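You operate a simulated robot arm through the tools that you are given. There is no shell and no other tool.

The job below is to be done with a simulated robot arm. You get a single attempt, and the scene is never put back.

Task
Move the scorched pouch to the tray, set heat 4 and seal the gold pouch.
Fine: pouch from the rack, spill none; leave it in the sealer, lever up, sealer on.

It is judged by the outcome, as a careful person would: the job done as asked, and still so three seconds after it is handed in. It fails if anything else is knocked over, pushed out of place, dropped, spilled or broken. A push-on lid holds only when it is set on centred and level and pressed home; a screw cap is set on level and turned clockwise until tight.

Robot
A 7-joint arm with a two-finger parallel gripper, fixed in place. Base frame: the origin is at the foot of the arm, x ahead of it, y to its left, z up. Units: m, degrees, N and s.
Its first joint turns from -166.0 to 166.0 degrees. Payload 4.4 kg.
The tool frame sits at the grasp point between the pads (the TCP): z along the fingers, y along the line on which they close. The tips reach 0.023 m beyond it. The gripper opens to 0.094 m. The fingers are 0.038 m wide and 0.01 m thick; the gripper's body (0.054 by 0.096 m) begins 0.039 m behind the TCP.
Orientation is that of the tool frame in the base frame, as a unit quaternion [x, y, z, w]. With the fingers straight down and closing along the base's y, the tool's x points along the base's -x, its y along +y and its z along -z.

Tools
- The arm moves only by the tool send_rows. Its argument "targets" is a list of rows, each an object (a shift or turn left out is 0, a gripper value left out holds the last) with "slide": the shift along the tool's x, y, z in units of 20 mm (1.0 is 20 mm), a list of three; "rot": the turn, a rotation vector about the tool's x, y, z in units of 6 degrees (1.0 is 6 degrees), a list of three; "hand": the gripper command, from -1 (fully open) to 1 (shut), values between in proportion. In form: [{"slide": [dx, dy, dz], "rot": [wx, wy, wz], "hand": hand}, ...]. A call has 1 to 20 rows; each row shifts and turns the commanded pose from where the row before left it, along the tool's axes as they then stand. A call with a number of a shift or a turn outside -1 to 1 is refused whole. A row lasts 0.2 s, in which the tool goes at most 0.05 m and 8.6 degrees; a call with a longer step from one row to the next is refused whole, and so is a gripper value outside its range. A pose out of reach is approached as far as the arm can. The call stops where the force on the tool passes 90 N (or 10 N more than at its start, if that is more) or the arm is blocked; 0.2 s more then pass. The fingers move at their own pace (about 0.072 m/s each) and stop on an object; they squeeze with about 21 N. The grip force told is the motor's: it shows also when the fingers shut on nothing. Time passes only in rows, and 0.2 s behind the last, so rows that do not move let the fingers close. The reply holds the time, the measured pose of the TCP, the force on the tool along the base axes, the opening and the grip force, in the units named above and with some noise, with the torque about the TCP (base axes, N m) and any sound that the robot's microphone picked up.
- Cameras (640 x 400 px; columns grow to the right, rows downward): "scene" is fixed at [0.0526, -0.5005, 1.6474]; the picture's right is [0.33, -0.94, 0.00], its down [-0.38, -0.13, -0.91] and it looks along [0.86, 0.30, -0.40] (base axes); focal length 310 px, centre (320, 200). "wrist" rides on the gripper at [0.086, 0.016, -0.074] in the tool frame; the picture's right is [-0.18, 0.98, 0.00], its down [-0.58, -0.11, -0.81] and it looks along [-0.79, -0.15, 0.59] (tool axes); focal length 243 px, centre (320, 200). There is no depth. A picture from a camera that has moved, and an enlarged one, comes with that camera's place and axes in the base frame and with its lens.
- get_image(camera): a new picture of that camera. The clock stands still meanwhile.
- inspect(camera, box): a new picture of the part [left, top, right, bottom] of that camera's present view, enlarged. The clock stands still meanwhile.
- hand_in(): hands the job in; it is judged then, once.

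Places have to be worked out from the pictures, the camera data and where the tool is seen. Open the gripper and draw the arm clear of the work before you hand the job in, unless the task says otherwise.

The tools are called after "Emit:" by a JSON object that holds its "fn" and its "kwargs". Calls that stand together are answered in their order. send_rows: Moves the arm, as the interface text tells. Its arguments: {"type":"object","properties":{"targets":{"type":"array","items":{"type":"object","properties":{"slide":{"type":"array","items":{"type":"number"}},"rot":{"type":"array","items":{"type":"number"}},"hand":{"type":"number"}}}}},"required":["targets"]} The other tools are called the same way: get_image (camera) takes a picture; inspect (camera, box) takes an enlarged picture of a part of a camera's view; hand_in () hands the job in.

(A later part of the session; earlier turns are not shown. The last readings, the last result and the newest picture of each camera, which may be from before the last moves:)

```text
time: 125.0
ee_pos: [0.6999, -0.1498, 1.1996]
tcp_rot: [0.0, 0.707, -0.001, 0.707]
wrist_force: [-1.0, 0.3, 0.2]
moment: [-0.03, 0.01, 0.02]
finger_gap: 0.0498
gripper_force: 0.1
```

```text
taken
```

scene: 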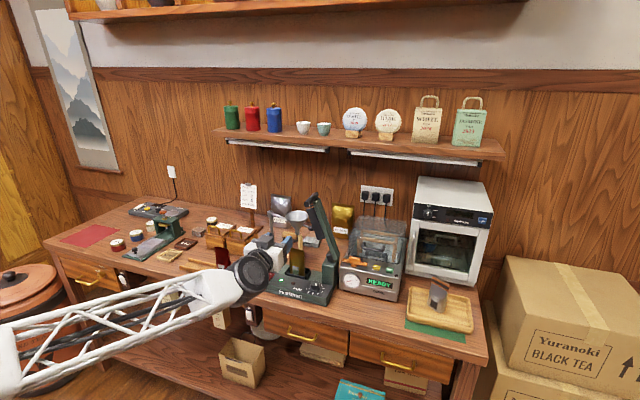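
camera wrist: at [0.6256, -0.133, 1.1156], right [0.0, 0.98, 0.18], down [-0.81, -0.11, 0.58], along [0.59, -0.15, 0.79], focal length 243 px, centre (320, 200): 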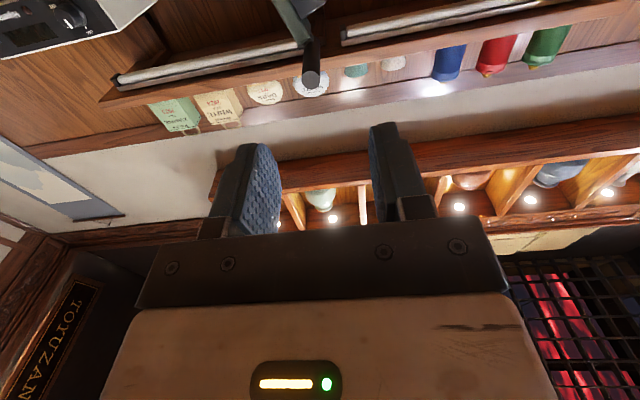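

The tool is horizontal, and the handle end triangulates to (0.8795, -0.166, 1.241), consistent with before. I'll move in front of it and roll to match the lever's tilt.

Emit:
{"fn": "send_rows", "kwargs": {"targets": [{"slide": [-0.296, -0.121, 0.929]}, {"slide": [-0.296, -0.121, 0.929]}, {"slide": [-0.296, -0.121, 0.929]}, {"slide": [-0.296, -0.121, 0.929]}, {"slide": [-0.296, -0.121, 0.929]}, {"slide": [-0.296, -0.121, 0.929]}, {"slide": [-0.296, -0.121, 0.929]}, {"slide": [0, 0, 0]}, {"rot": [0, 0, -0.845]}, {"rot": [0, 0, -0.845]}, {"rot": [0, 0, -0.845]}, {"rot": [0, 0, -0.845]}, {"slide": [0, 0, 0]}]}}

Emit:
{"fn": "get_image", "kwargs": {"camera": "wrist"}}

Emit:
{"fn": "inspect", "kwargs": {"camera": "scene", "box": [250, 180, 360, 300]}}

```text
time: 127.8
ee_pos: [0.8308, -0.1656, 1.2419]
tcp_rot: [-0.123, 0.696, -0.125, 0.696]
wrist_force: [0.8, 0.2, 0.4]
moment: [0.0, -0.01, 0.05]
finger_gap: 0.0499
gripper_force: 0.0
```

```text
taken
camera wrist: at [0.7567, -0.18, 1.1568], right [0.0, 0.99, -0.17], down [-0.81, 0.1, 0.58], along [0.59, 0.14, 0.79], focal length 243 px, centre (320, 200)
```

wrist: 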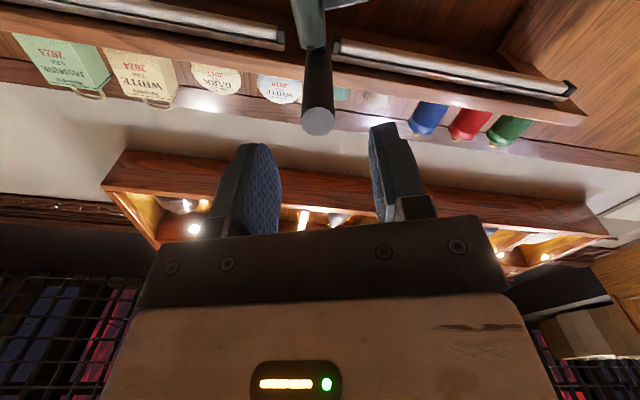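

```text
3.33 times, centred on (305, 240) of scene
camera zoom: at [0.0526, -0.5005, 1.6474], right [0.33, -0.94, 0.0], down [-0.38, -0.13, -0.91], along [0.86, 0.3, -0.4], focal length 1033 px, centre (370, 67)
```

zoom: 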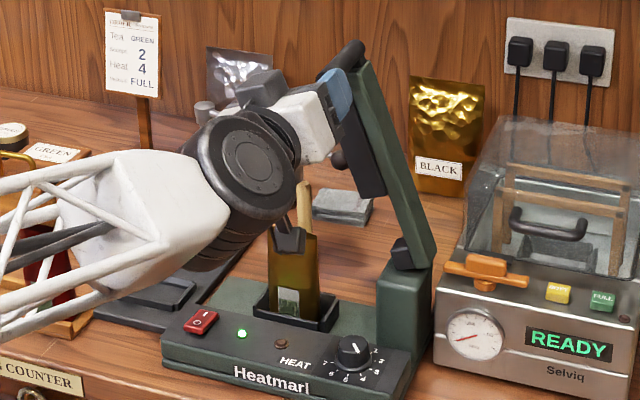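

The handle lies right on the tool axis, and the bar's front face is beyond x≈0.935. I'll advance 64 mm so the pads straddle the handle, then grip it.

Emit:
{"fn": "send_rows", "kwargs": {"targets": [{"slide": [0, 0, 0.8]}, {"slide": [0, 0, 0.8]}, {"slide": [0, 0, 0.8]}, {"slide": [0, 0, 0.8]}, {"slide": [0, 0, 0]}]}}

Emit:
{"fn": "get_image", "kwargs": {"camera": "wrist"}}

```text
time: 129.0
ee_pos: [0.8937, -0.1668, 1.2403]
tcp_rot: [-0.124, 0.696, -0.124, 0.696]
wrist_force: [0.1, -0.5, 0.3]
moment: [0.0, 0.0, 0.01]
finger_gap: 0.05
gripper_force: 0.0
```

```text
taken
camera wrist: at [0.8199, -0.1817, 1.1559], right [0.0, 0.99, -0.17], down [-0.81, 0.1, 0.58], along [0.59, 0.13, 0.79], focal length 243 px, centre (320, 200)
```

wrist: 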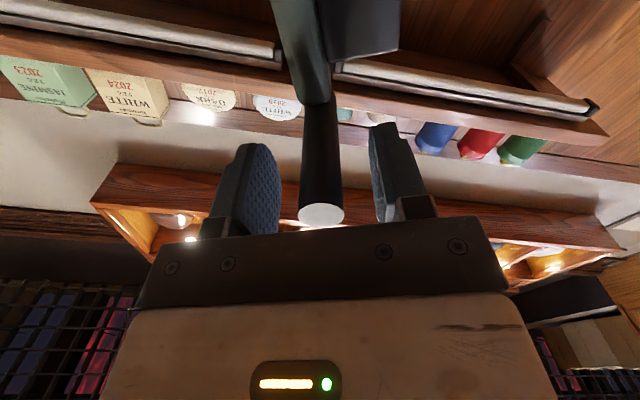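

The handle is between the pads and the tips stop short of the bar. I'm closing.

Emit:
{"fn": "send_rows", "kwargs": {"targets": [{"slide": [0, 0, 0], "hand": 1}, {"slide": [0, 0, 0]}, {"slide": [0, 0, 0]}, {"slide": [0, 0, 0]}]}}

```text
time: 130.0
ee_pos: [0.8947, -0.1669, 1.2396]
tcp_rot: [-0.125, 0.696, -0.124, 0.696]
wrist_force: [0.4, 10.4, -2.2]
moment: [0.08, -0.24, 0.31]
finger_gap: 0.0199
gripper_force: 45.0
```

I have the handle (gap 0.0199). I'll start the lever down with a small 6° arc and read the forces.

Emit:
{"fn": "send_rows", "kwargs": {"targets": [{"slide": [0.016, 0.625, 0], "rot": [0, 0, -0.5]}, {"slide": [0.016, 0.625, 0], "rot": [0, 0, -0.5]}, {"slide": [0, 0, 0]}]}}

Emit:
{"fn": "inspect", "kwargs": {"camera": "scene", "box": [250, 180, 360, 300]}}

```text
time: 130.8
ee_pos: [0.8937, -0.1425, 1.233]
tcp_rot: [-0.159, 0.688, -0.162, 0.689]
wrist_force: [34.4, 6.3, 15.6]
moment: [0.04, 0.31, 0.2]
finger_gap: 0.0198
gripper_force: 44.6
```

```text
3.33 times, centred on (305, 240) of scene
camera zoom: at [0.0526, -0.5005, 1.6474], right [0.33, -0.94, 0.0], down [-0.38, -0.13, -0.91], along [0.86, 0.3, -0.4], focal length 1033 px, centre (370, 67)
```

zoom: 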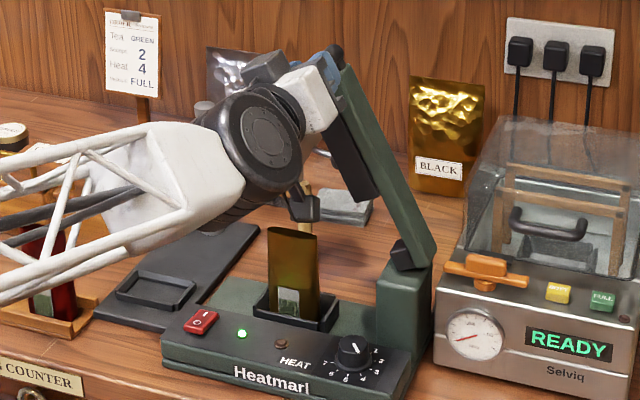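

The lever follows. There's a 34 N axial and 17 N outward load from small misalignment, so I'll relieve those and continue the arc.

Emit:
{"fn": "send_rows", "kwargs": {"targets": [{"slide": [-0.035, 0, 0.065]}, {"slide": [0.025, 0.834, 0], "rot": [0, 0, -0.667]}, {"slide": [0.025, 0.834, 0], "rot": [0, 0, -0.667]}, {"slide": [0, 0, 0]}]}}

```text
time: 131.8
ee_pos: [0.8977, -0.1289, 1.2245]
tcp_rot: [-0.214, 0.682, -0.198, 0.671]
wrist_force: [-36.5, -7.4, -15.6]
moment: [-0.04, -1.07, -1.66]
finger_gap: 0.0206
gripper_force: 45.0
out of reach, approached as far as the arm can: row 3
```

The arm hit a reach or joint limit in this orientation. I'll step back one row to unload it.

Emit:
{"fn": "send_rows", "kwargs": {"targets": [{"rot": [0, 0, 0.667], "slide": [0, 0, 0]}, {"slide": [-0.025, -0.834, 0]}, {"slide": [0, 0, 0]}]}}

Emit:
{"fn": "get_image", "kwargs": {"camera": "scene"}}

Emit:
{"fn": "get_image", "kwargs": {"camera": "wrist"}}

```text
time: 132.6
ee_pos: [0.8976, -0.1429, 1.2344]
tcp_rot: [-0.184, 0.684, -0.185, 0.681]
wrist_force: [5.6, -15.0, -35.6]
moment: [-0.03, 0.02, 0.07]
finger_gap: 0.0192
gripper_force: 44.8
```

```text
taken
```

scene: 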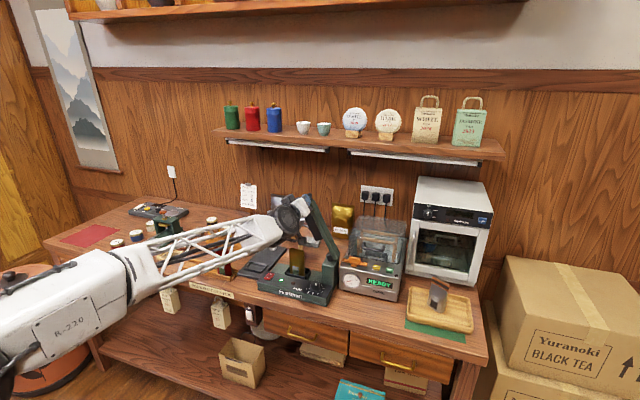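

```text
taken
camera wrist: at [0.8233, -0.1712, 1.154], right [0.0, 0.94, -0.34], down [-0.8, 0.2, 0.56], along [0.59, 0.27, 0.76], focal length 243 px, centre (320, 200)
```

wrist: 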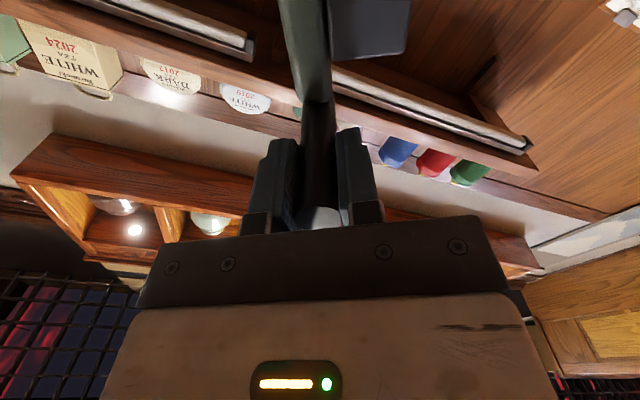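

The arm is now horizontal at a roll of about -30°, near a wrist limit. The handle is round, so I can hold the roll fixed and follow the arc by translation, letting it turn in the pads. I'll relieve the inward load and try one step.

Emit:
{"fn": "send_rows", "kwargs": {"targets": [{"slide": [0.07, 0, 0]}, {"slide": [-0.031, 0.831, 0]}, {"slide": [0, 0, 0]}]}}

```text
time: 133.4
ee_pos: [0.8984, -0.1272, 1.2301]
tcp_rot: [-0.186, 0.684, -0.182, 0.681]
wrist_force: [-0.9, -11.1, -20.9]
moment: [-0.09, -1.16, -1.07]
finger_gap: 0.0198
gripper_force: 45.0
```

Emit:
{"fn": "send_rows", "kwargs": {"targets": [{"slide": [0.15, 0, 0]}, {"slide": [0.079, 0.837, 0]}, {"slide": [0.1, 0.834, 0]}, {"slide": [0, 0, 0]}]}}

Emit:
{"fn": "get_image", "kwargs": {"camera": "wrist"}}

Emit:
{"fn": "inspect", "kwargs": {"camera": "scene", "box": [250, 180, 360, 300]}}

```text
time: 134.4
ee_pos: [0.8958, -0.1194, 1.2271]
tcp_rot: [-0.189, 0.685, -0.177, 0.681]
wrist_force: [7.3, 8.5, 18.4]
moment: [-0.17, -1.56, -1.2]
finger_gap: 0.0203
gripper_force: 45.3
out of reach, approached as far as the arm can: row 2, 3
```

```text
taken
camera wrist: at [0.8217, -0.1504, 1.1456], right [-0.02, 0.94, -0.33], down [-0.8, 0.18, 0.57], along [0.59, 0.28, 0.76], focal length 243 px, centre (320, 200)
```

wrist: 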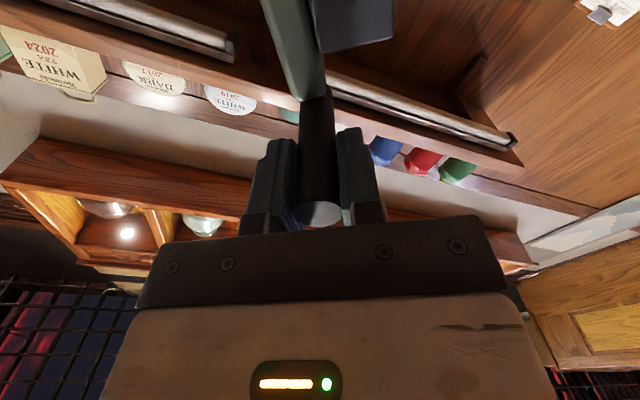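

```text
3.33 times, centred on (305, 240) of scene
camera zoom: at [0.0526, -0.5005, 1.6474], right [0.33, -0.94, 0.0], down [-0.38, -0.13, -0.91], along [0.86, 0.3, -0.4], focal length 1033 px, centre (370, 67)
```

zoom: 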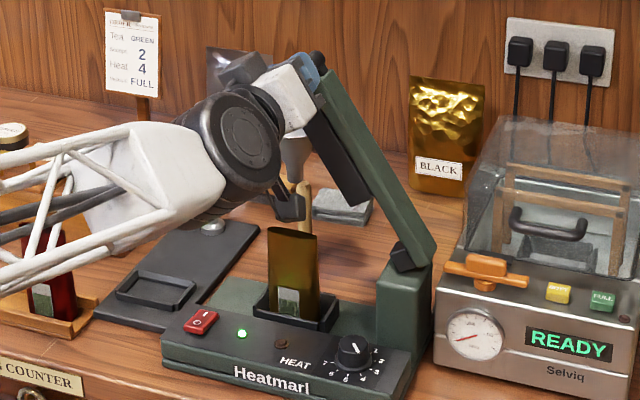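

The arm is running into a wrist limit in this fully horizontal pose, so I'll switch strategy. I'll return the lever to its resting angle, release it, and redo this with the tool leaning about 40° like before, which reaches everywhere here.

Emit:
{"fn": "send_rows", "kwargs": {"targets": [{"slide": [0.1, -0.79, 0]}, {"slide": [0.15, -0.79, 0]}, {"slide": [0.15, -0.7, 0]}, {"slide": [0, 0, 0]}]}}

Emit:
{"fn": "inspect", "kwargs": {"camera": "scene", "box": [250, 180, 360, 300]}}

```text
time: 135.4
ee_pos: [0.8961, -0.1652, 1.2424]
tcp_rot: [-0.184, 0.682, -0.186, 0.683]
wrist_force: [2.0, 10.7, 36.2]
moment: [-0.03, 0.01, 0.72]
finger_gap: 0.0199
gripper_force: 45.5
```

```text
3.33 times, centred on (305, 240) of scene
camera zoom: at [0.0526, -0.5005, 1.6474], right [0.33, -0.94, 0.0], down [-0.38, -0.13, -0.91], along [0.86, 0.3, -0.4], focal length 1033 px, centre (370, 67)
```

zoom: 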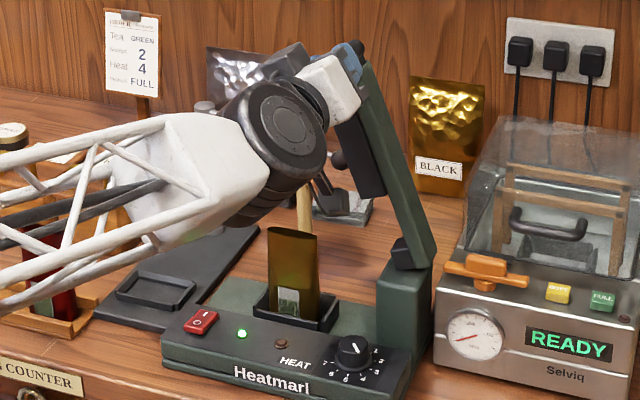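

The handle is back at its original position. I'll relieve the radial load and open slightly to see whether the lever stays put.

Emit:
{"fn": "send_rows", "kwargs": {"targets": [{"slide": [-0.06, 0, 0]}, {"slide": [0, 0, 0], "hand": 0.3}, {"slide": [0, 0, 0]}, {"slide": [0, 0, 0]}]}}

Emit:
{"fn": "get_image", "kwargs": {"camera": "wrist"}}

Emit:
{"fn": "inspect", "kwargs": {"camera": "scene", "box": [250, 180, 360, 300]}}

```text
time: 136.4
ee_pos: [0.896, -0.1639, 1.24]
tcp_rot: [-0.184, 0.683, -0.186, 0.682]
wrist_force: [-0.8, -0.8, 0.7]
moment: [-0.02, 0.0, 0.02]
finger_gap: 0.0329
gripper_force: 0.0
```

```text
taken
camera wrist: at [0.8222, -0.1934, 1.1588], right [0.0, 0.94, -0.34], down [-0.81, 0.2, 0.56], along [0.59, 0.27, 0.76], focal length 243 px, centre (320, 200)
```

wrist: 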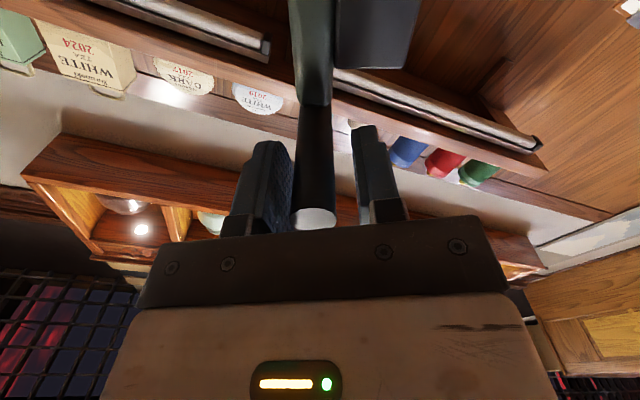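

```text
3.33 times, centred on (305, 240) of scene
camera zoom: at [0.0526, -0.5005, 1.6474], right [0.33, -0.94, 0.0], down [-0.38, -0.13, -0.91], along [0.86, 0.3, -0.4], focal length 1033 px, centre (370, 67)
```

zoom: 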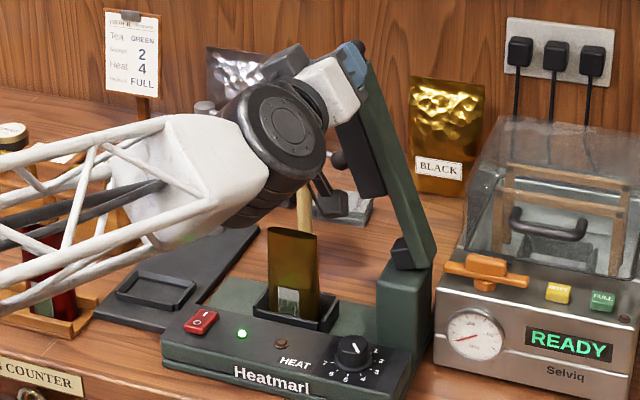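

The lever stays upright on its own. I'll withdraw, unroll, and bring the tool back to a 40° lean.

Emit:
{"fn": "send_rows", "kwargs": {"targets": [{"slide": [0, 0, -0.9], "hand": 0}, {"slide": [0, 0, -0.9]}, {"slide": [0, 0, -0.9]}, {"slide": [0, 0, -0.9]}, {"slide": [0, 0, -0.9]}, {"slide": [0, 0, 0]}, {"rot": [0, 0, 0.838]}, {"rot": [0, 0, 0.838]}, {"rot": [0, 0, 0.838]}, {"rot": [0, 0, 0.838]}, {"rot": [0, 0, 0.838]}, {"rot": [0, 0, 0.838]}, {"slide": [0, 0, 0]}]}}

Emit:
{"fn": "send_rows", "kwargs": {"targets": [{"rot": [0, 0.926, 0]}, {"rot": [0, 0.926, 0]}, {"rot": [0, 0.926, 0]}, {"rot": [0, 0.926, 0]}, {"rot": [0, 0.926, 0]}, {"rot": [0, 0.926, 0]}, {"rot": [0, 0.926, 0]}, {"rot": [0, 0.926, 0]}, {"rot": [0, 0.926, 0]}, {"slide": [0, 0, 0]}]}}

Emit:
{"fn": "get_image", "kwargs": {"camera": "wrist"}}

Emit:
{"fn": "get_image", "kwargs": {"camera": "scene"}}

```text
time: 139.2
ee_pos: [0.806, -0.1628, 1.2416]
tcp_rot: [-0.001, 0.708, -0.002, 0.707]
wrist_force: [0.4, 0.3, 0.5]
moment: [0.0, -0.03, -0.01]
finger_gap: 0.0472
gripper_force: 0.1
```

```text
time: 141.4
ee_pos: [0.8068, -0.164, 1.2408]
tcp_rot: [0.001, 0.94, -0.002, 0.341]
wrist_force: [-1.2, 0.5, 0.0]
moment: [-0.01, 0.0, 0.01]
finger_gap: 0.0469
gripper_force: 0.0
```

```text
taken
camera wrist: at [0.6934, -0.1475, 1.2436], right [0.14, 0.98, 0.12], down [-0.07, -0.11, 0.99], along [0.99, -0.15, 0.05], focal length 243 px, centre (320, 200)
```

wrist: 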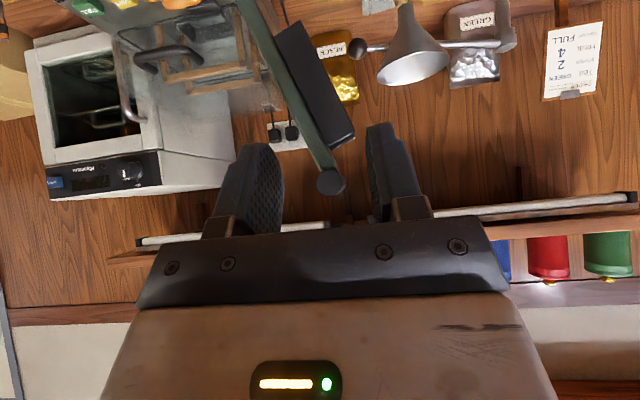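

```text
taken
```

scene: 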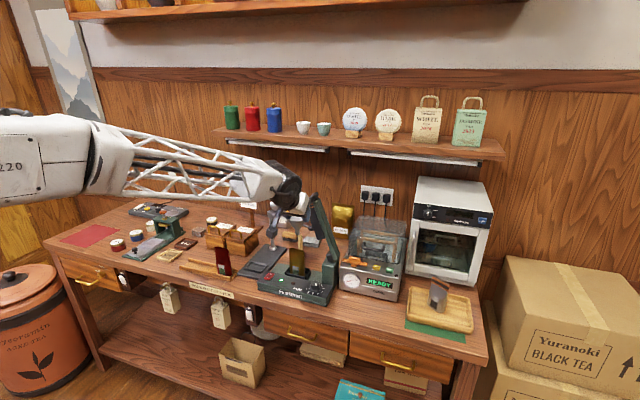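

The tool leans 40° again, with the handle end at (0.877, -0.165, 1.240). I'll slide forward so the fingers straddle the handle's front part, then close.

Emit:
{"fn": "send_rows", "kwargs": {"targets": [{"slide": [-0.693, -0.02, 0.62]}, {"slide": [-0.693, -0.02, 0.62]}, {"slide": [-0.693, -0.02, 0.62]}, {"slide": [-0.693, -0.02, 0.62]}, {"slide": [-0.693, -0.02, 0.62]}, {"slide": [0, 0, 0]}]}}

Emit:
{"fn": "get_image", "kwargs": {"camera": "wrist"}}

Emit:
{"fn": "inspect", "kwargs": {"camera": "scene", "box": [250, 180, 360, 300]}}

```text
time: 142.8
ee_pos: [0.8985, -0.1679, 1.2367]
tcp_rot: [0.0, 0.94, 0.0, 0.342]
wrist_force: [0.2, -1.1, 0.0]
moment: [-0.02, 0.05, -0.02]
finger_gap: 0.0473
gripper_force: 0.1
```

```text
taken
camera wrist: at [0.7848, -0.1505, 1.2396], right [0.14, 0.98, 0.12], down [-0.07, -0.11, 0.99], along [0.99, -0.15, 0.06], focal length 243 px, centre (320, 200)
```

wrist: 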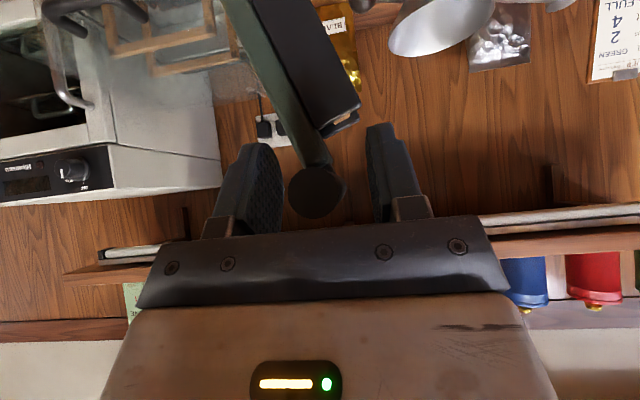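

```text
3.33 times, centred on (305, 240) of scene
camera zoom: at [0.0526, -0.5005, 1.6474], right [0.33, -0.94, 0.0], down [-0.38, -0.13, -0.91], along [0.86, 0.3, -0.4], focal length 1033 px, centre (370, 67)
```

zoom: 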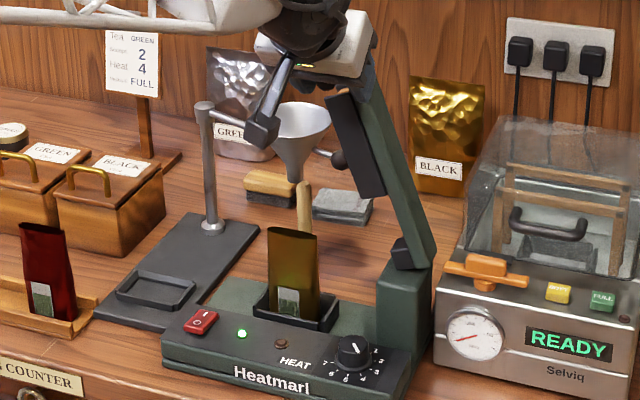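

The handle is centred between the pads. I'll grip and begin the arc with fixed orientation.

Emit:
{"fn": "send_rows", "kwargs": {"targets": [{"slide": [0, 0, 0], "hand": 1}, {"slide": [0, 0, 0]}, {"slide": [0, 0, 0]}, {"slide": [0.18, 0.725, 0.2145]}, {"slide": [0.167, 0.57, 0.199]}, {"slide": [0, 0, 0]}]}}

```text
time: 144.2
ee_pos: [0.8983, -0.1403, 1.2259]
tcp_rot: [0.001, 0.94, -0.001, 0.341]
wrist_force: [-10.2, 3.7, 7.1]
moment: [-0.05, 0.24, 0.58]
finger_gap: 0.0199
gripper_force: 45.7
```

Forces are small. I'm continuing down the arc.

Emit:
{"fn": "send_rows", "kwargs": {"targets": [{"slide": [0.251, 0.735, 0.299]}, {"slide": [0.286, 0.71, 0.341]}, {"slide": [0.315, 0.68, 0.375]}, {"slide": [0, 0, 0]}]}}

Emit:
{"fn": "inspect", "kwargs": {"camera": "scene", "box": [250, 180, 360, 300]}}

Emit:
{"fn": "get_image", "kwargs": {"camera": "wrist"}}

```text
time: 145.2
ee_pos: [0.9018, -0.0983, 1.1995]
tcp_rot: [0.0, 0.94, -0.001, 0.341]
wrist_force: [-6.0, -0.3, 0.3]
moment: [-0.09, -0.15, 0.62]
finger_gap: 0.02
gripper_force: 45.0
```

```text
3.33 times, centred on (305, 240) of scene
camera zoom: at [0.0526, -0.5005, 1.6474], right [0.33, -0.94, 0.0], down [-0.38, -0.13, -0.91], along [0.86, 0.3, -0.4], focal length 1033 px, centre (370, 67)
```

zoom: 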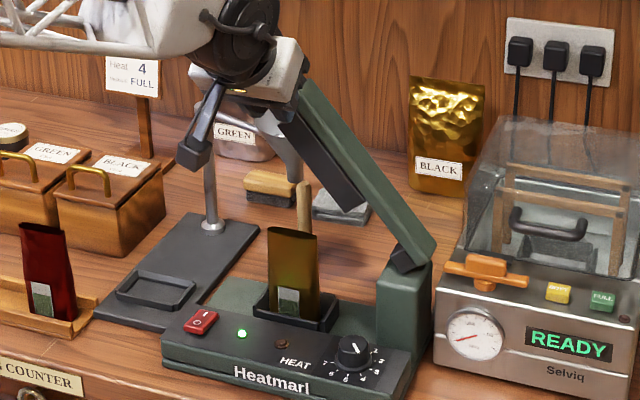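

```text
taken
camera wrist: at [0.7872, -0.0803, 1.2029], right [0.14, 0.98, 0.12], down [-0.07, -0.11, 0.99], along [0.99, -0.15, 0.06], focal length 243 px, centre (320, 200)
```

wrist: 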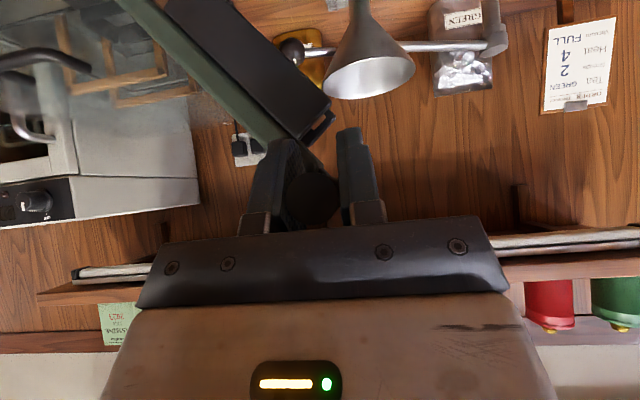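

The lever follows smoothly, now about 40° down. I'm continuing.

Emit:
{"fn": "send_rows", "kwargs": {"targets": [{"slide": [0.347, 0.64, 0.414]}, {"slide": [0.373, 0.6, 0.444]}, {"slide": [0.399, 0.56, 0.475]}, {"slide": [0.424, 0.515, 0.506]}, {"slide": [0, 0, 0]}]}}

Emit:
{"fn": "inspect", "kwargs": {"camera": "scene", "box": [250, 180, 360, 300]}}

```text
time: 146.4
ee_pos: [0.9001, -0.0519, 1.1548]
tcp_rot: [0.0, 0.94, -0.001, 0.342]
wrist_force: [0.3, 26.2, 19.4]
moment: [-0.08, 0.5, 0.07]
finger_gap: 0.0195
gripper_force: 45.2
```

```text
3.33 times, centred on (305, 240) of scene
camera zoom: at [0.0526, -0.5005, 1.6474], right [0.33, -0.94, 0.0], down [-0.38, -0.13, -0.91], along [0.86, 0.3, -0.4], focal length 1033 px, centre (370, 67)
```

zoom: 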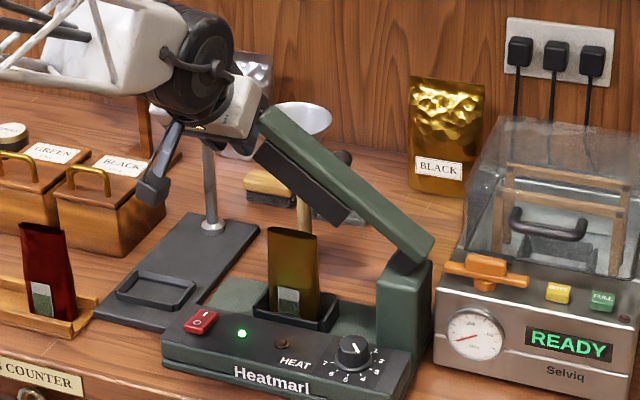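

A 33 N outward load is building, so I'll ease outward ~1.2 mm and continue.

Emit:
{"fn": "send_rows", "kwargs": {"targets": [{"slide": [-0.022, 0.05, -0.027]}, {"slide": [0.44, 0.48, 0.525]}, {"slide": [0.46, 0.425, 0.548]}, {"slide": [0, 0, 0]}]}}

```text
time: 147.4
ee_pos: [0.8998, -0.0316, 1.1251]
tcp_rot: [0.0, 0.94, -0.002, 0.342]
wrist_force: [15.8, 28.1, 15.3]
moment: [-0.07, 0.67, 0.17]
finger_gap: 0.0196
gripper_force: 45.6
```

Emit:
{"fn": "send_rows", "kwargs": {"targets": [{"slide": [-0.042, 0.066, -0.011]}, {"slide": [0.482, 0.4, 0.575]}, {"slide": [0.498, 0.34, 0.594]}, {"slide": [0, 0, 0]}]}}

Emit:
{"fn": "inspect", "kwargs": {"camera": "scene", "box": [250, 180, 360, 300]}}

Emit:
{"fn": "get_image", "kwargs": {"camera": "wrist"}}

```text
time: 148.4
ee_pos: [0.8995, -0.0177, 1.0939]
tcp_rot: [0.001, 0.94, -0.002, 0.34]
wrist_force: [29.7, -31.8, -13.7]
moment: [0.37, 0.56, 0.78]
finger_gap: 0.02
gripper_force: 45.6
```

```text
3.33 times, centred on (305, 240) of scene
camera zoom: at [0.0526, -0.5005, 1.6474], right [0.33, -0.94, 0.0], down [-0.38, -0.13, -0.91], along [0.86, 0.3, -0.4], focal length 1033 px, centre (370, 67)
```

zoom: 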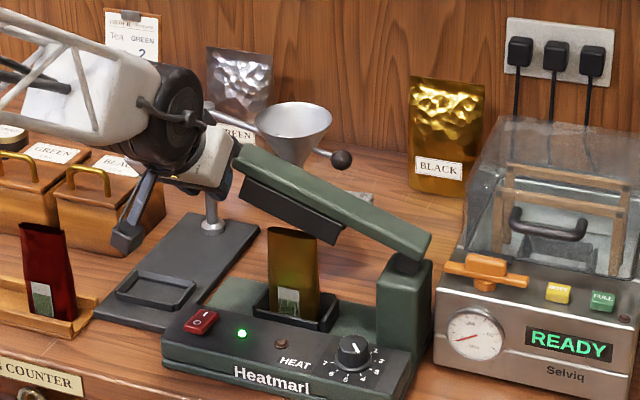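

```text
taken
camera wrist: at [0.786, -0.0007, 1.097], right [0.14, 0.98, 0.12], down [-0.07, -0.11, 0.99], along [0.99, -0.15, 0.05], focal length 243 px, centre (320, 200)
```

wrist: 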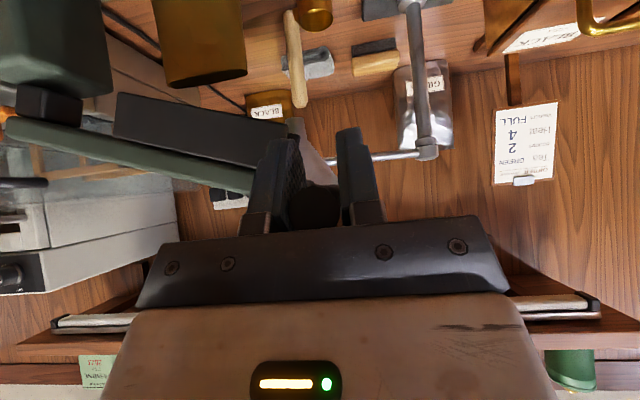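

Now there's about 35 N inward, so I'll ease back and continue in smaller 3° steps as the jaw nears the pouch top.

Emit:
{"fn": "send_rows", "kwargs": {"targets": [{"slide": [-0.038, -0.06, 0.032]}, {"slide": [0.383, 0.2, 0.456]}, {"slide": [0.389, 0.168, 0.463]}, {"slide": [0, 0, 0]}]}}

Emit:
{"fn": "inspect", "kwargs": {"camera": "wrist", "box": [80, 0, 400, 210]}}

Emit:
{"fn": "inspect", "kwargs": {"camera": "scene", "box": [260, 210, 350, 300]}}

```text
time: 149.4
ee_pos: [0.901, -0.0084, 1.0699]
tcp_rot: [0.001, 0.94, -0.001, 0.341]
wrist_force: [-38.0, -21.0, -7.3]
moment: [0.24, -0.25, 0.48]
finger_gap: 0.02
gripper_force: 44.7
```

```text
1.90 times, centred on (240, 105) of wrist
camera zoom: at [0.7871, 0.0076, 1.0737], right [0.14, 0.98, 0.12], down [-0.07, -0.11, 0.99], along [0.99, -0.15, 0.05], focal length 462 px, centre (472, 381)
```

zoom: 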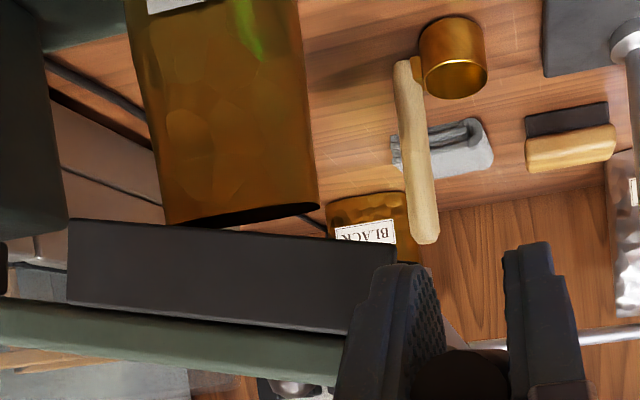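

```text
4.44 times, centred on (305, 255) of scene
camera zoom: at [0.0526, -0.5005, 1.6474], right [0.33, -0.94, 0.0], down [-0.38, -0.13, -0.91], along [0.86, 0.3, -0.4], focal length 1377 px, centre (387, -44)
```

zoom: 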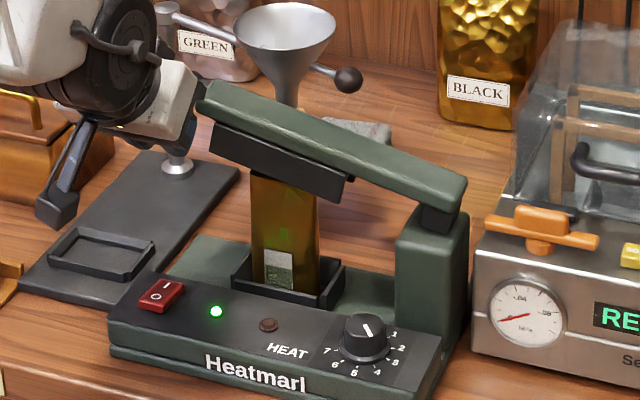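

The jaw is just above the pouch mouth, with no tangential resistance yet. I'll relieve and continue gently.

Emit:
{"fn": "send_rows", "kwargs": {"targets": [{"slide": [0.03, -0.04, -0.026]}, {"slide": [0.394, 0.136, 0.469]}, {"slide": [0, 0, 0]}]}}

Emit:
{"fn": "inspect", "kwargs": {"camera": "wrist", "box": [80, 0, 400, 210]}}

Emit:
{"fn": "inspect", "kwargs": {"camera": "scene", "box": [260, 210, 350, 300]}}

```text
time: 150.2
ee_pos: [0.9005, -0.0047, 1.0595]
tcp_rot: [0.0, 0.939, -0.001, 0.343]
wrist_force: [30.2, 10.8, 3.7]
moment: [-0.19, -0.48, 0.01]
finger_gap: 0.0197
gripper_force: 45.5
```

```text
1.90 times, centred on (240, 105) of wrist
camera zoom: at [0.7872, 0.0102, 1.0629], right [0.14, 0.98, 0.12], down [-0.08, -0.11, 0.99], along [0.99, -0.15, 0.06], focal length 462 px, centre (472, 381)
```

zoom: 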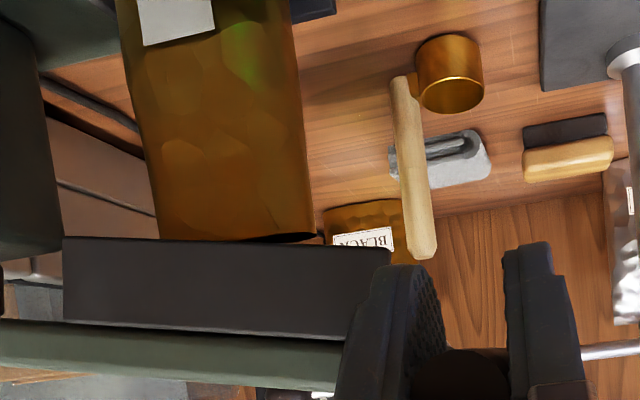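

```text
4.44 times, centred on (305, 255) of scene
camera zoom: at [0.0526, -0.5005, 1.6474], right [0.33, -0.94, 0.0], down [-0.38, -0.13, -0.91], along [0.86, 0.3, -0.4], focal length 1377 px, centre (387, -44)
```

zoom: 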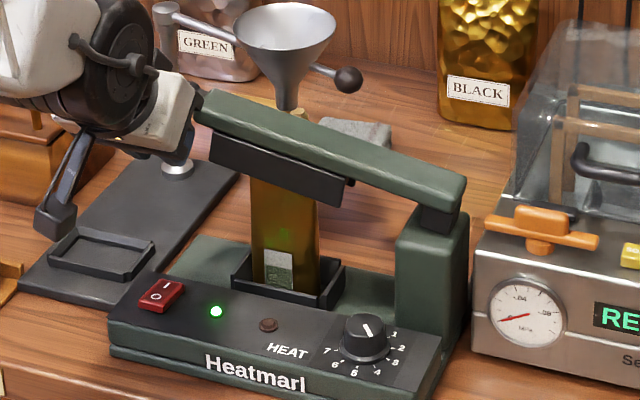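

The front jaw plate now passes in front of the pouch mouth. I'm continuing in small steps, watching for resistance, the lamp or a sound.

Emit:
{"fn": "send_rows", "kwargs": {"targets": [{"slide": [-0.023, 0.02, 0.019]}, {"slide": [0.265, 0.08, 0.316]}, {"slide": [0, 0, 0]}]}}

Emit:
{"fn": "inspect", "kwargs": {"camera": "scene", "box": [260, 210, 350, 300]}}

```text
time: 151.0
ee_pos: [0.9007, -0.0046, 1.0502]
tcp_rot: [0.0, 0.94, -0.001, 0.341]
wrist_force: [16.3, 48.9, 10.1]
moment: [-0.43, 0.85, -0.25]
finger_gap: 0.0197
gripper_force: 45.0
```

```text
4.44 times, centred on (305, 255) of scene
camera zoom: at [0.0526, -0.5005, 1.6474], right [0.33, -0.94, 0.0], down [-0.38, -0.13, -0.91], along [0.86, 0.3, -0.4], focal length 1377 px, centre (387, -44)
```

zoom: 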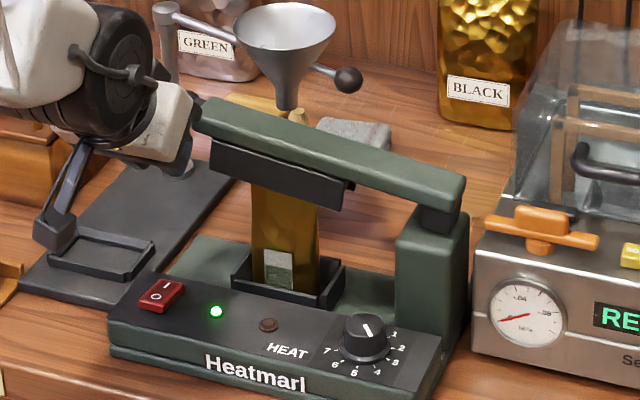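

Emit:
{"fn": "send_rows", "kwargs": {"targets": [{"slide": [-0.01, 0.09, 0.01]}, {"slide": [0.27, 0.06, 0.322]}, {"slide": [0, 0, 0]}]}}

Emit:
{"fn": "inspect", "kwargs": {"camera": "scene", "box": [260, 210, 350, 300]}}

Emit:
{"fn": "get_image", "kwargs": {"camera": "wrist"}}

```text
time: 151.8
ee_pos: [0.9014, -0.0023, 1.0409]
tcp_rot: [0.001, 0.941, -0.002, 0.34]
wrist_force: [-16.1, 46.7, 6.7]
moment: [-0.4, 1.09, 0.03]
finger_gap: 0.0197
gripper_force: 45.1
```

```text
4.44 times, centred on (305, 255) of scene
camera zoom: at [0.0526, -0.5005, 1.6474], right [0.33, -0.94, 0.0], down [-0.38, -0.13, -0.91], along [0.86, 0.3, -0.4], focal length 1377 px, centre (387, -44)
```

zoom: 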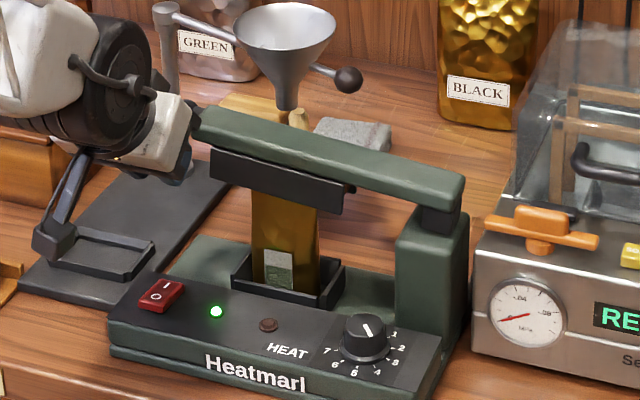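

```text
taken
camera wrist: at [0.787, 0.0138, 1.0445], right [0.14, 0.98, 0.12], down [-0.07, -0.11, 0.99], along [0.99, -0.15, 0.05], focal length 243 px, centre (320, 200)
```

wrist: 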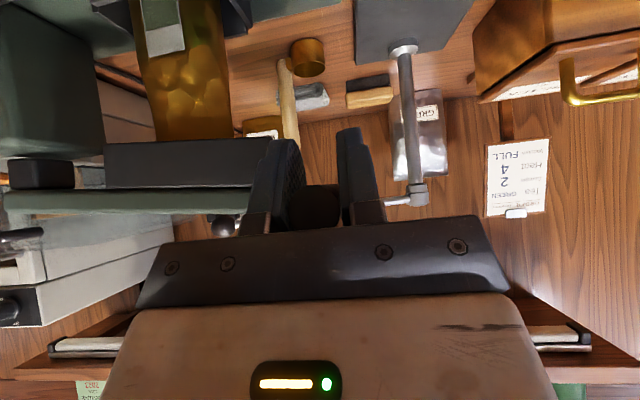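

The lever is about 5° above horizontal. I'll relieve the 47 N outward load by +3 mm in y.

Emit:
{"fn": "send_rows", "kwargs": {"targets": [{"slide": [0, 0.12, 0]}, {"slide": [0, 0, 0]}]}}

```text
time: 152.4
ee_pos: [0.8999, -0.0017, 1.0404]
tcp_rot: [0.001, 0.94, -0.001, 0.34]
wrist_force: [-36.6, -8.4, -0.3]
moment: [0.11, -0.7, 0.69]
finger_gap: 0.0198
gripper_force: 45.5
```

Emit:
{"fn": "send_rows", "kwargs": {"targets": [{"slide": [0.04, 0, -0.034]}, {"slide": [0.27, 0.03, 0.322]}, {"slide": [0, 0, 0]}]}}

Emit:
{"fn": "inspect", "kwargs": {"camera": "scene", "box": [260, 210, 350, 300]}}

```text
time: 153.2
ee_pos: [0.9006, -0.0014, 1.0341]
tcp_rot: [0.001, 0.94, -0.001, 0.342]
wrist_force: [12.5, -43.4, -5.7]
moment: [0.39, -0.28, 0.79]
finger_gap: 0.0199
gripper_force: 45.0
```

```text
4.44 times, centred on (305, 255) of scene
camera zoom: at [0.0526, -0.5005, 1.6474], right [0.33, -0.94, 0.0], down [-0.38, -0.13, -0.91], along [0.86, 0.3, -0.4], focal length 1377 px, centre (387, -44)
```

zoom: 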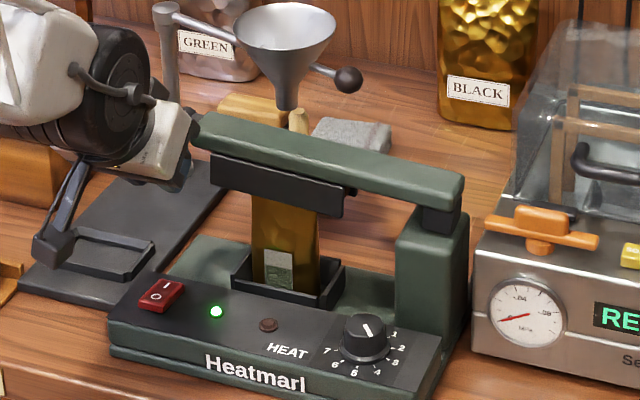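

Emit:
{"fn": "send_rows", "kwargs": {"targets": [{"slide": [-0.01, -0.06, 0.01]}, {"slide": [0.26, 0, 0.31]}, {"slide": [0, 0, 0]}]}}

Emit:
{"fn": "inspect", "kwargs": {"camera": "scene", "box": [260, 210, 350, 300]}}

Emit:
{"fn": "inspect", "kwargs": {"camera": "wrist", "box": [0, 0, 320, 230]}}

```text
time: 154.0
ee_pos: [0.9018, 0.0006, 1.0258]
tcp_rot: [-0.001, 0.94, -0.001, 0.341]
wrist_force: [30.9, 1.3, 0.7]
moment: [-0.23, 0.17, 0.02]
finger_gap: 0.0196
gripper_force: 45.1
```

```text
4.44 times, centred on (305, 255) of scene
camera zoom: at [0.0526, -0.5005, 1.6474], right [0.33, -0.94, 0.0], down [-0.38, -0.13, -0.91], along [0.86, 0.3, -0.4], focal length 1377 px, centre (387, -44)
```

zoom: 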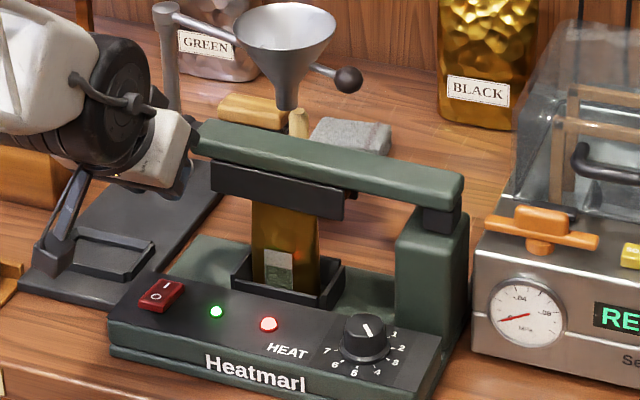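

```text
1.74 times, centred on (160, 115) of wrist
camera zoom: at [0.7871, 0.0157, 1.0292], right [0.14, 0.98, 0.12], down [-0.07, -0.11, 0.99], along [0.99, -0.15, 0.06], focal length 422 px, centre (598, 348)
```

zoom: 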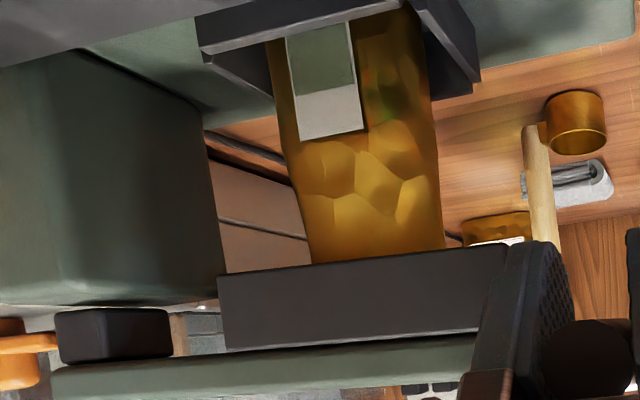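

The red HEAT lamp has come on, so sealing has started. I'll hold here and watch for the lamp or a sound.

Emit:
{"fn": "send_rows", "kwargs": {"targets": [{"slide": [0, 0, 0]}, {"slide": [0, 0, 0]}]}}

Emit:
{"fn": "inspect", "kwargs": {"camera": "scene", "box": [260, 210, 350, 300]}}

```text
time: 154.6
ee_pos: [0.9014, -0.0008, 1.0256]
tcp_rot: [-0.001, 0.94, 0.0, 0.342]
wrist_force: [38.6, 23.7, 1.1]
moment: [-0.25, 0.25, -0.17]
finger_gap: 0.02
gripper_force: 45.6
```

```text
4.44 times, centred on (305, 255) of scene
camera zoom: at [0.0526, -0.5005, 1.6474], right [0.33, -0.94, 0.0], down [-0.38, -0.13, -0.91], along [0.86, 0.3, -0.4], focal length 1377 px, centre (387, -44)
```

zoom: 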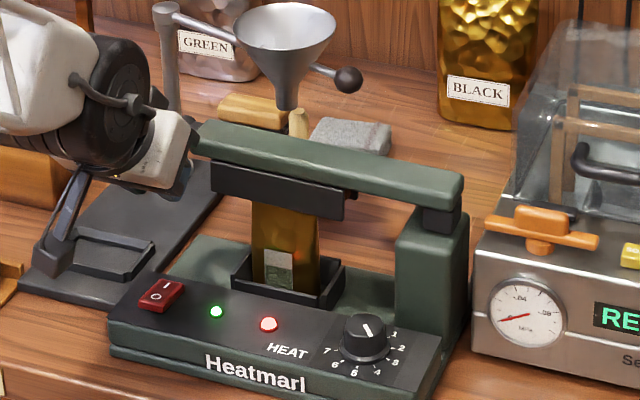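

Emit:
{"fn": "send_rows", "kwargs": {"targets": [{"slide": [0.035, 0.02, 0.075]}, {"slide": [0, 0, 0]}]}}

Emit:
{"fn": "inspect", "kwargs": {"camera": "scene", "box": [260, 210, 350, 300]}}

```text
time: 155.2
ee_pos: [0.8997, -0.0004, 1.024]
tcp_rot: [0.0, 0.94, -0.001, 0.341]
wrist_force: [22.7, 27.7, 1.0]
moment: [-0.36, 0.05, 0.06]
finger_gap: 0.0197
gripper_force: 44.8
```

```text
4.44 times, centred on (305, 255) of scene
camera zoom: at [0.0526, -0.5005, 1.6474], right [0.33, -0.94, 0.0], down [-0.38, -0.13, -0.91], along [0.86, 0.3, -0.4], focal length 1377 px, centre (387, -44)
```

zoom: 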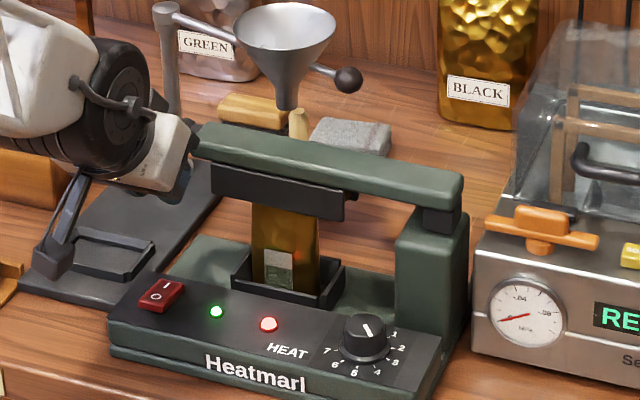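

Emit:
{"fn": "send_rows", "kwargs": {"targets": [{"slide": [0, 0, 0]}, {"slide": [0, 0, 0]}]}}

Emit:
{"fn": "inspect", "kwargs": {"camera": "scene", "box": [280, 230, 330, 290]}}

```text
time: 155.8
ee_pos: [0.901, 0.0008, 1.023]
tcp_rot: [0.0, 0.94, -0.001, 0.341]
wrist_force: [15.3, 32.9, 1.4]
moment: [-0.26, 0.48, 0.04]
finger_gap: 0.0198
gripper_force: 45.3
```

```text
6.67 times, centred on (305, 260) of scene
camera zoom: at [0.0526, -0.5005, 1.6474], right [0.33, -0.94, 0.0], down [-0.38, -0.13, -0.91], along [0.86, 0.3, -0.4], focal length 2066 px, centre (420, -200)
```

zoom: 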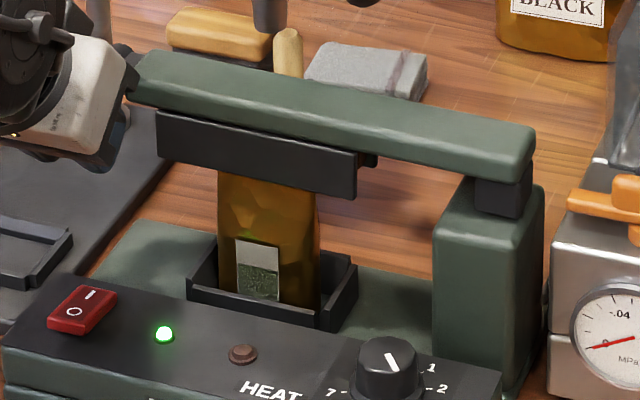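

The HEAT lamp has gone off, so the cycle is finished. I'll hold a moment for the seal to set, easing the side load, then raise the lever along the same arc.

Emit:
{"fn": "send_rows", "kwargs": {"targets": [{"slide": [0, 0.05, 0]}, {"slide": [0, 0, 0]}]}}

Emit:
{"fn": "inspect", "kwargs": {"camera": "scene", "box": [260, 210, 350, 300]}}

```text
time: 156.4
ee_pos: [0.9004, -0.0012, 1.0235]
tcp_rot: [0.0, 0.94, 0.0, 0.341]
wrist_force: [36.6, 8.5, -0.2]
moment: [-0.09, 0.65, 0.31]
finger_gap: 0.0198
gripper_force: 45.6
```

```text
4.44 times, centred on (305, 255) of scene
camera zoom: at [0.0526, -0.5005, 1.6474], right [0.33, -0.94, 0.0], down [-0.38, -0.13, -0.91], along [0.86, 0.3, -0.4], focal length 1377 px, centre (387, -44)
```

zoom: 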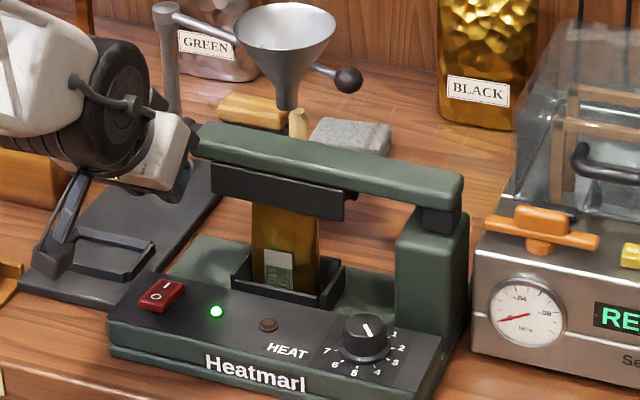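

The lamp is off and everything is stable. I'm starting to raise the lever.

Emit:
{"fn": "send_rows", "kwargs": {"targets": [{"slide": [-0.03, 0, 0.026]}, {"slide": [-0.278, -0.05, -0.331]}, {"slide": [-0.278, -0.06, -0.331]}, {"slide": [-0.55, -0.17, -0.655]}, {"slide": [0, 0, 0]}]}}

Emit:
{"fn": "inspect", "kwargs": {"camera": "scene", "box": [260, 210, 350, 300]}}

Emit:
{"fn": "inspect", "kwargs": {"camera": "wrist", "box": [0, 0, 320, 230]}}

```text
time: 157.6
ee_pos: [0.8995, -0.0055, 1.0585]
tcp_rot: [0.001, 0.94, -0.001, 0.341]
wrist_force: [-3.3, -32.8, -7.0]
moment: [0.18, -0.85, 0.66]
finger_gap: 0.0199
gripper_force: 45.0
```

```text
4.44 times, centred on (305, 255) of scene
camera zoom: at [0.0526, -0.5005, 1.6474], right [0.33, -0.94, 0.0], down [-0.38, -0.13, -0.91], along [0.86, 0.3, -0.4], focal length 1377 px, centre (387, -44)
```

zoom: 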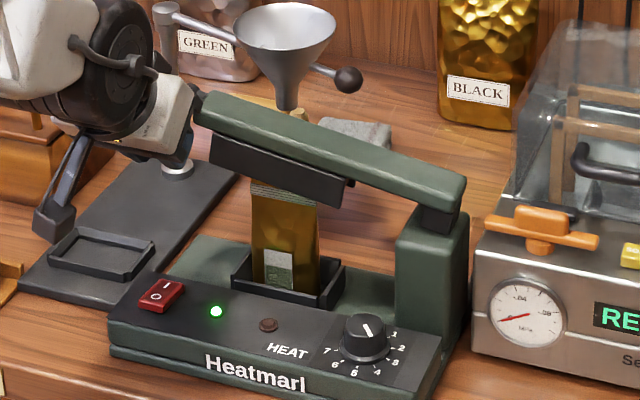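

```text
1.74 times, centred on (160, 115) of wrist
camera zoom: at [0.7861, 0.0109, 1.0615], right [0.14, 0.98, 0.12], down [-0.07, -0.11, 0.99], along [0.99, -0.15, 0.05], focal length 422 px, centre (598, 348)
```

zoom: 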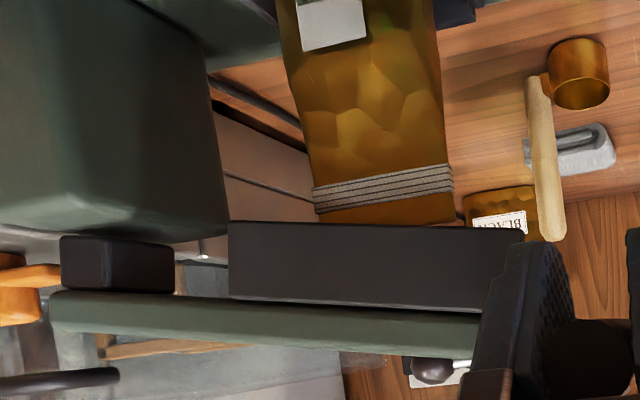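

A clean silver seal band is visible on the gold pouch, with no scorching. I'm continuing to raise the lever.

Emit:
{"fn": "send_rows", "kwargs": {"targets": [{"slide": [0, -0.06, 0]}, {"slide": [-0.54, -0.23, -0.643]}, {"slide": [-0.527, -0.285, -0.628]}, {"slide": [-0.514, -0.34, -0.613]}, {"slide": [0, 0, 0]}]}}

```text
time: 158.8
ee_pos: [0.9017, -0.0232, 1.1075]
tcp_rot: [0.0, 0.94, -0.001, 0.342]
wrist_force: [-21.6, 9.4, 3.5]
moment: [0.12, 1.25, 0.07]
finger_gap: 0.02
gripper_force: 45.3
```

Emit:
{"fn": "send_rows", "kwargs": {"targets": [{"slide": [-0.498, -0.4, -0.594]}, {"slide": [-0.479, -0.45, -0.571]}, {"slide": [-0.457, -0.505, -0.544]}, {"slide": [-0.434, -0.55, -0.517]}, {"slide": [0, 0, 0]}]}}

```text
time: 160.0
ee_pos: [0.9022, -0.0641, 1.1654]
tcp_rot: [0.001, 0.94, -0.002, 0.342]
wrist_force: [-14.6, 1.6, 0.1]
moment: [0.1, -0.41, 0.21]
finger_gap: 0.0197
gripper_force: 45.3
```

Smooth, with low forces. Continuing upward.

Emit:
{"fn": "send_rows", "kwargs": {"targets": [{"slide": [-0.408, -0.58, -0.486]}, {"slide": [-0.383, -0.61, -0.456]}, {"slide": [-0.35, -0.65, -0.417]}, {"slide": [-0.318, -0.69, -0.379]}, {"slide": [0, 0, 0]}]}}

```text
time: 161.2
ee_pos: [0.902, -0.1142, 1.2092]
tcp_rot: [0.0, 0.94, -0.001, 0.341]
wrist_force: [-26.2, -19.6, -33.5]
moment: [0.36, 0.44, 0.49]
finger_gap: 0.02
gripper_force: 45.1
```

Emit:
{"fn": "send_rows", "kwargs": {"targets": [{"slide": [0.07, -0.04, 0.022]}, {"slide": [-0.286, -0.75, -0.341]}, {"slide": [-0.254, -0.775, -0.303]}, {"slide": [0, 0, 0]}]}}

Emit:
{"fn": "inspect", "kwargs": {"camera": "scene", "box": [250, 180, 360, 300]}}

```text
time: 162.2
ee_pos: [0.9023, -0.1441, 1.2254]
tcp_rot: [0.0, 0.94, -0.001, 0.342]
wrist_force: [-27.2, -10.1, -25.3]
moment: [0.18, 0.47, 0.58]
finger_gap: 0.0198
gripper_force: 44.8
```

```text
3.33 times, centred on (305, 240) of scene
camera zoom: at [0.0526, -0.5005, 1.6474], right [0.33, -0.94, 0.0], down [-0.38, -0.13, -0.91], along [0.86, 0.3, -0.4], focal length 1033 px, centre (370, 67)
```

zoom: 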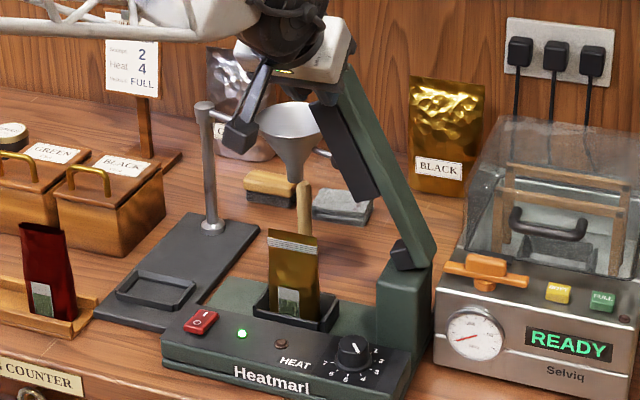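

Nearly upright. I'll do the last steps to the resting stop.

Emit:
{"fn": "send_rows", "kwargs": {"targets": [{"slide": [0.06, -0.02, 0.01]}, {"slide": [-0.215, -0.805, -0.257]}, {"slide": [-0.08, -0.35, -0.1]}, {"slide": [0, 0, 0]}]}}

```text
time: 163.2
ee_pos: [0.9012, -0.1666, 1.2345]
tcp_rot: [0.001, 0.94, -0.001, 0.341]
wrist_force: [15.0, 10.8, -22.1]
moment: [0.03, -0.3, 0.2]
finger_gap: 0.02
gripper_force: 45.2
```

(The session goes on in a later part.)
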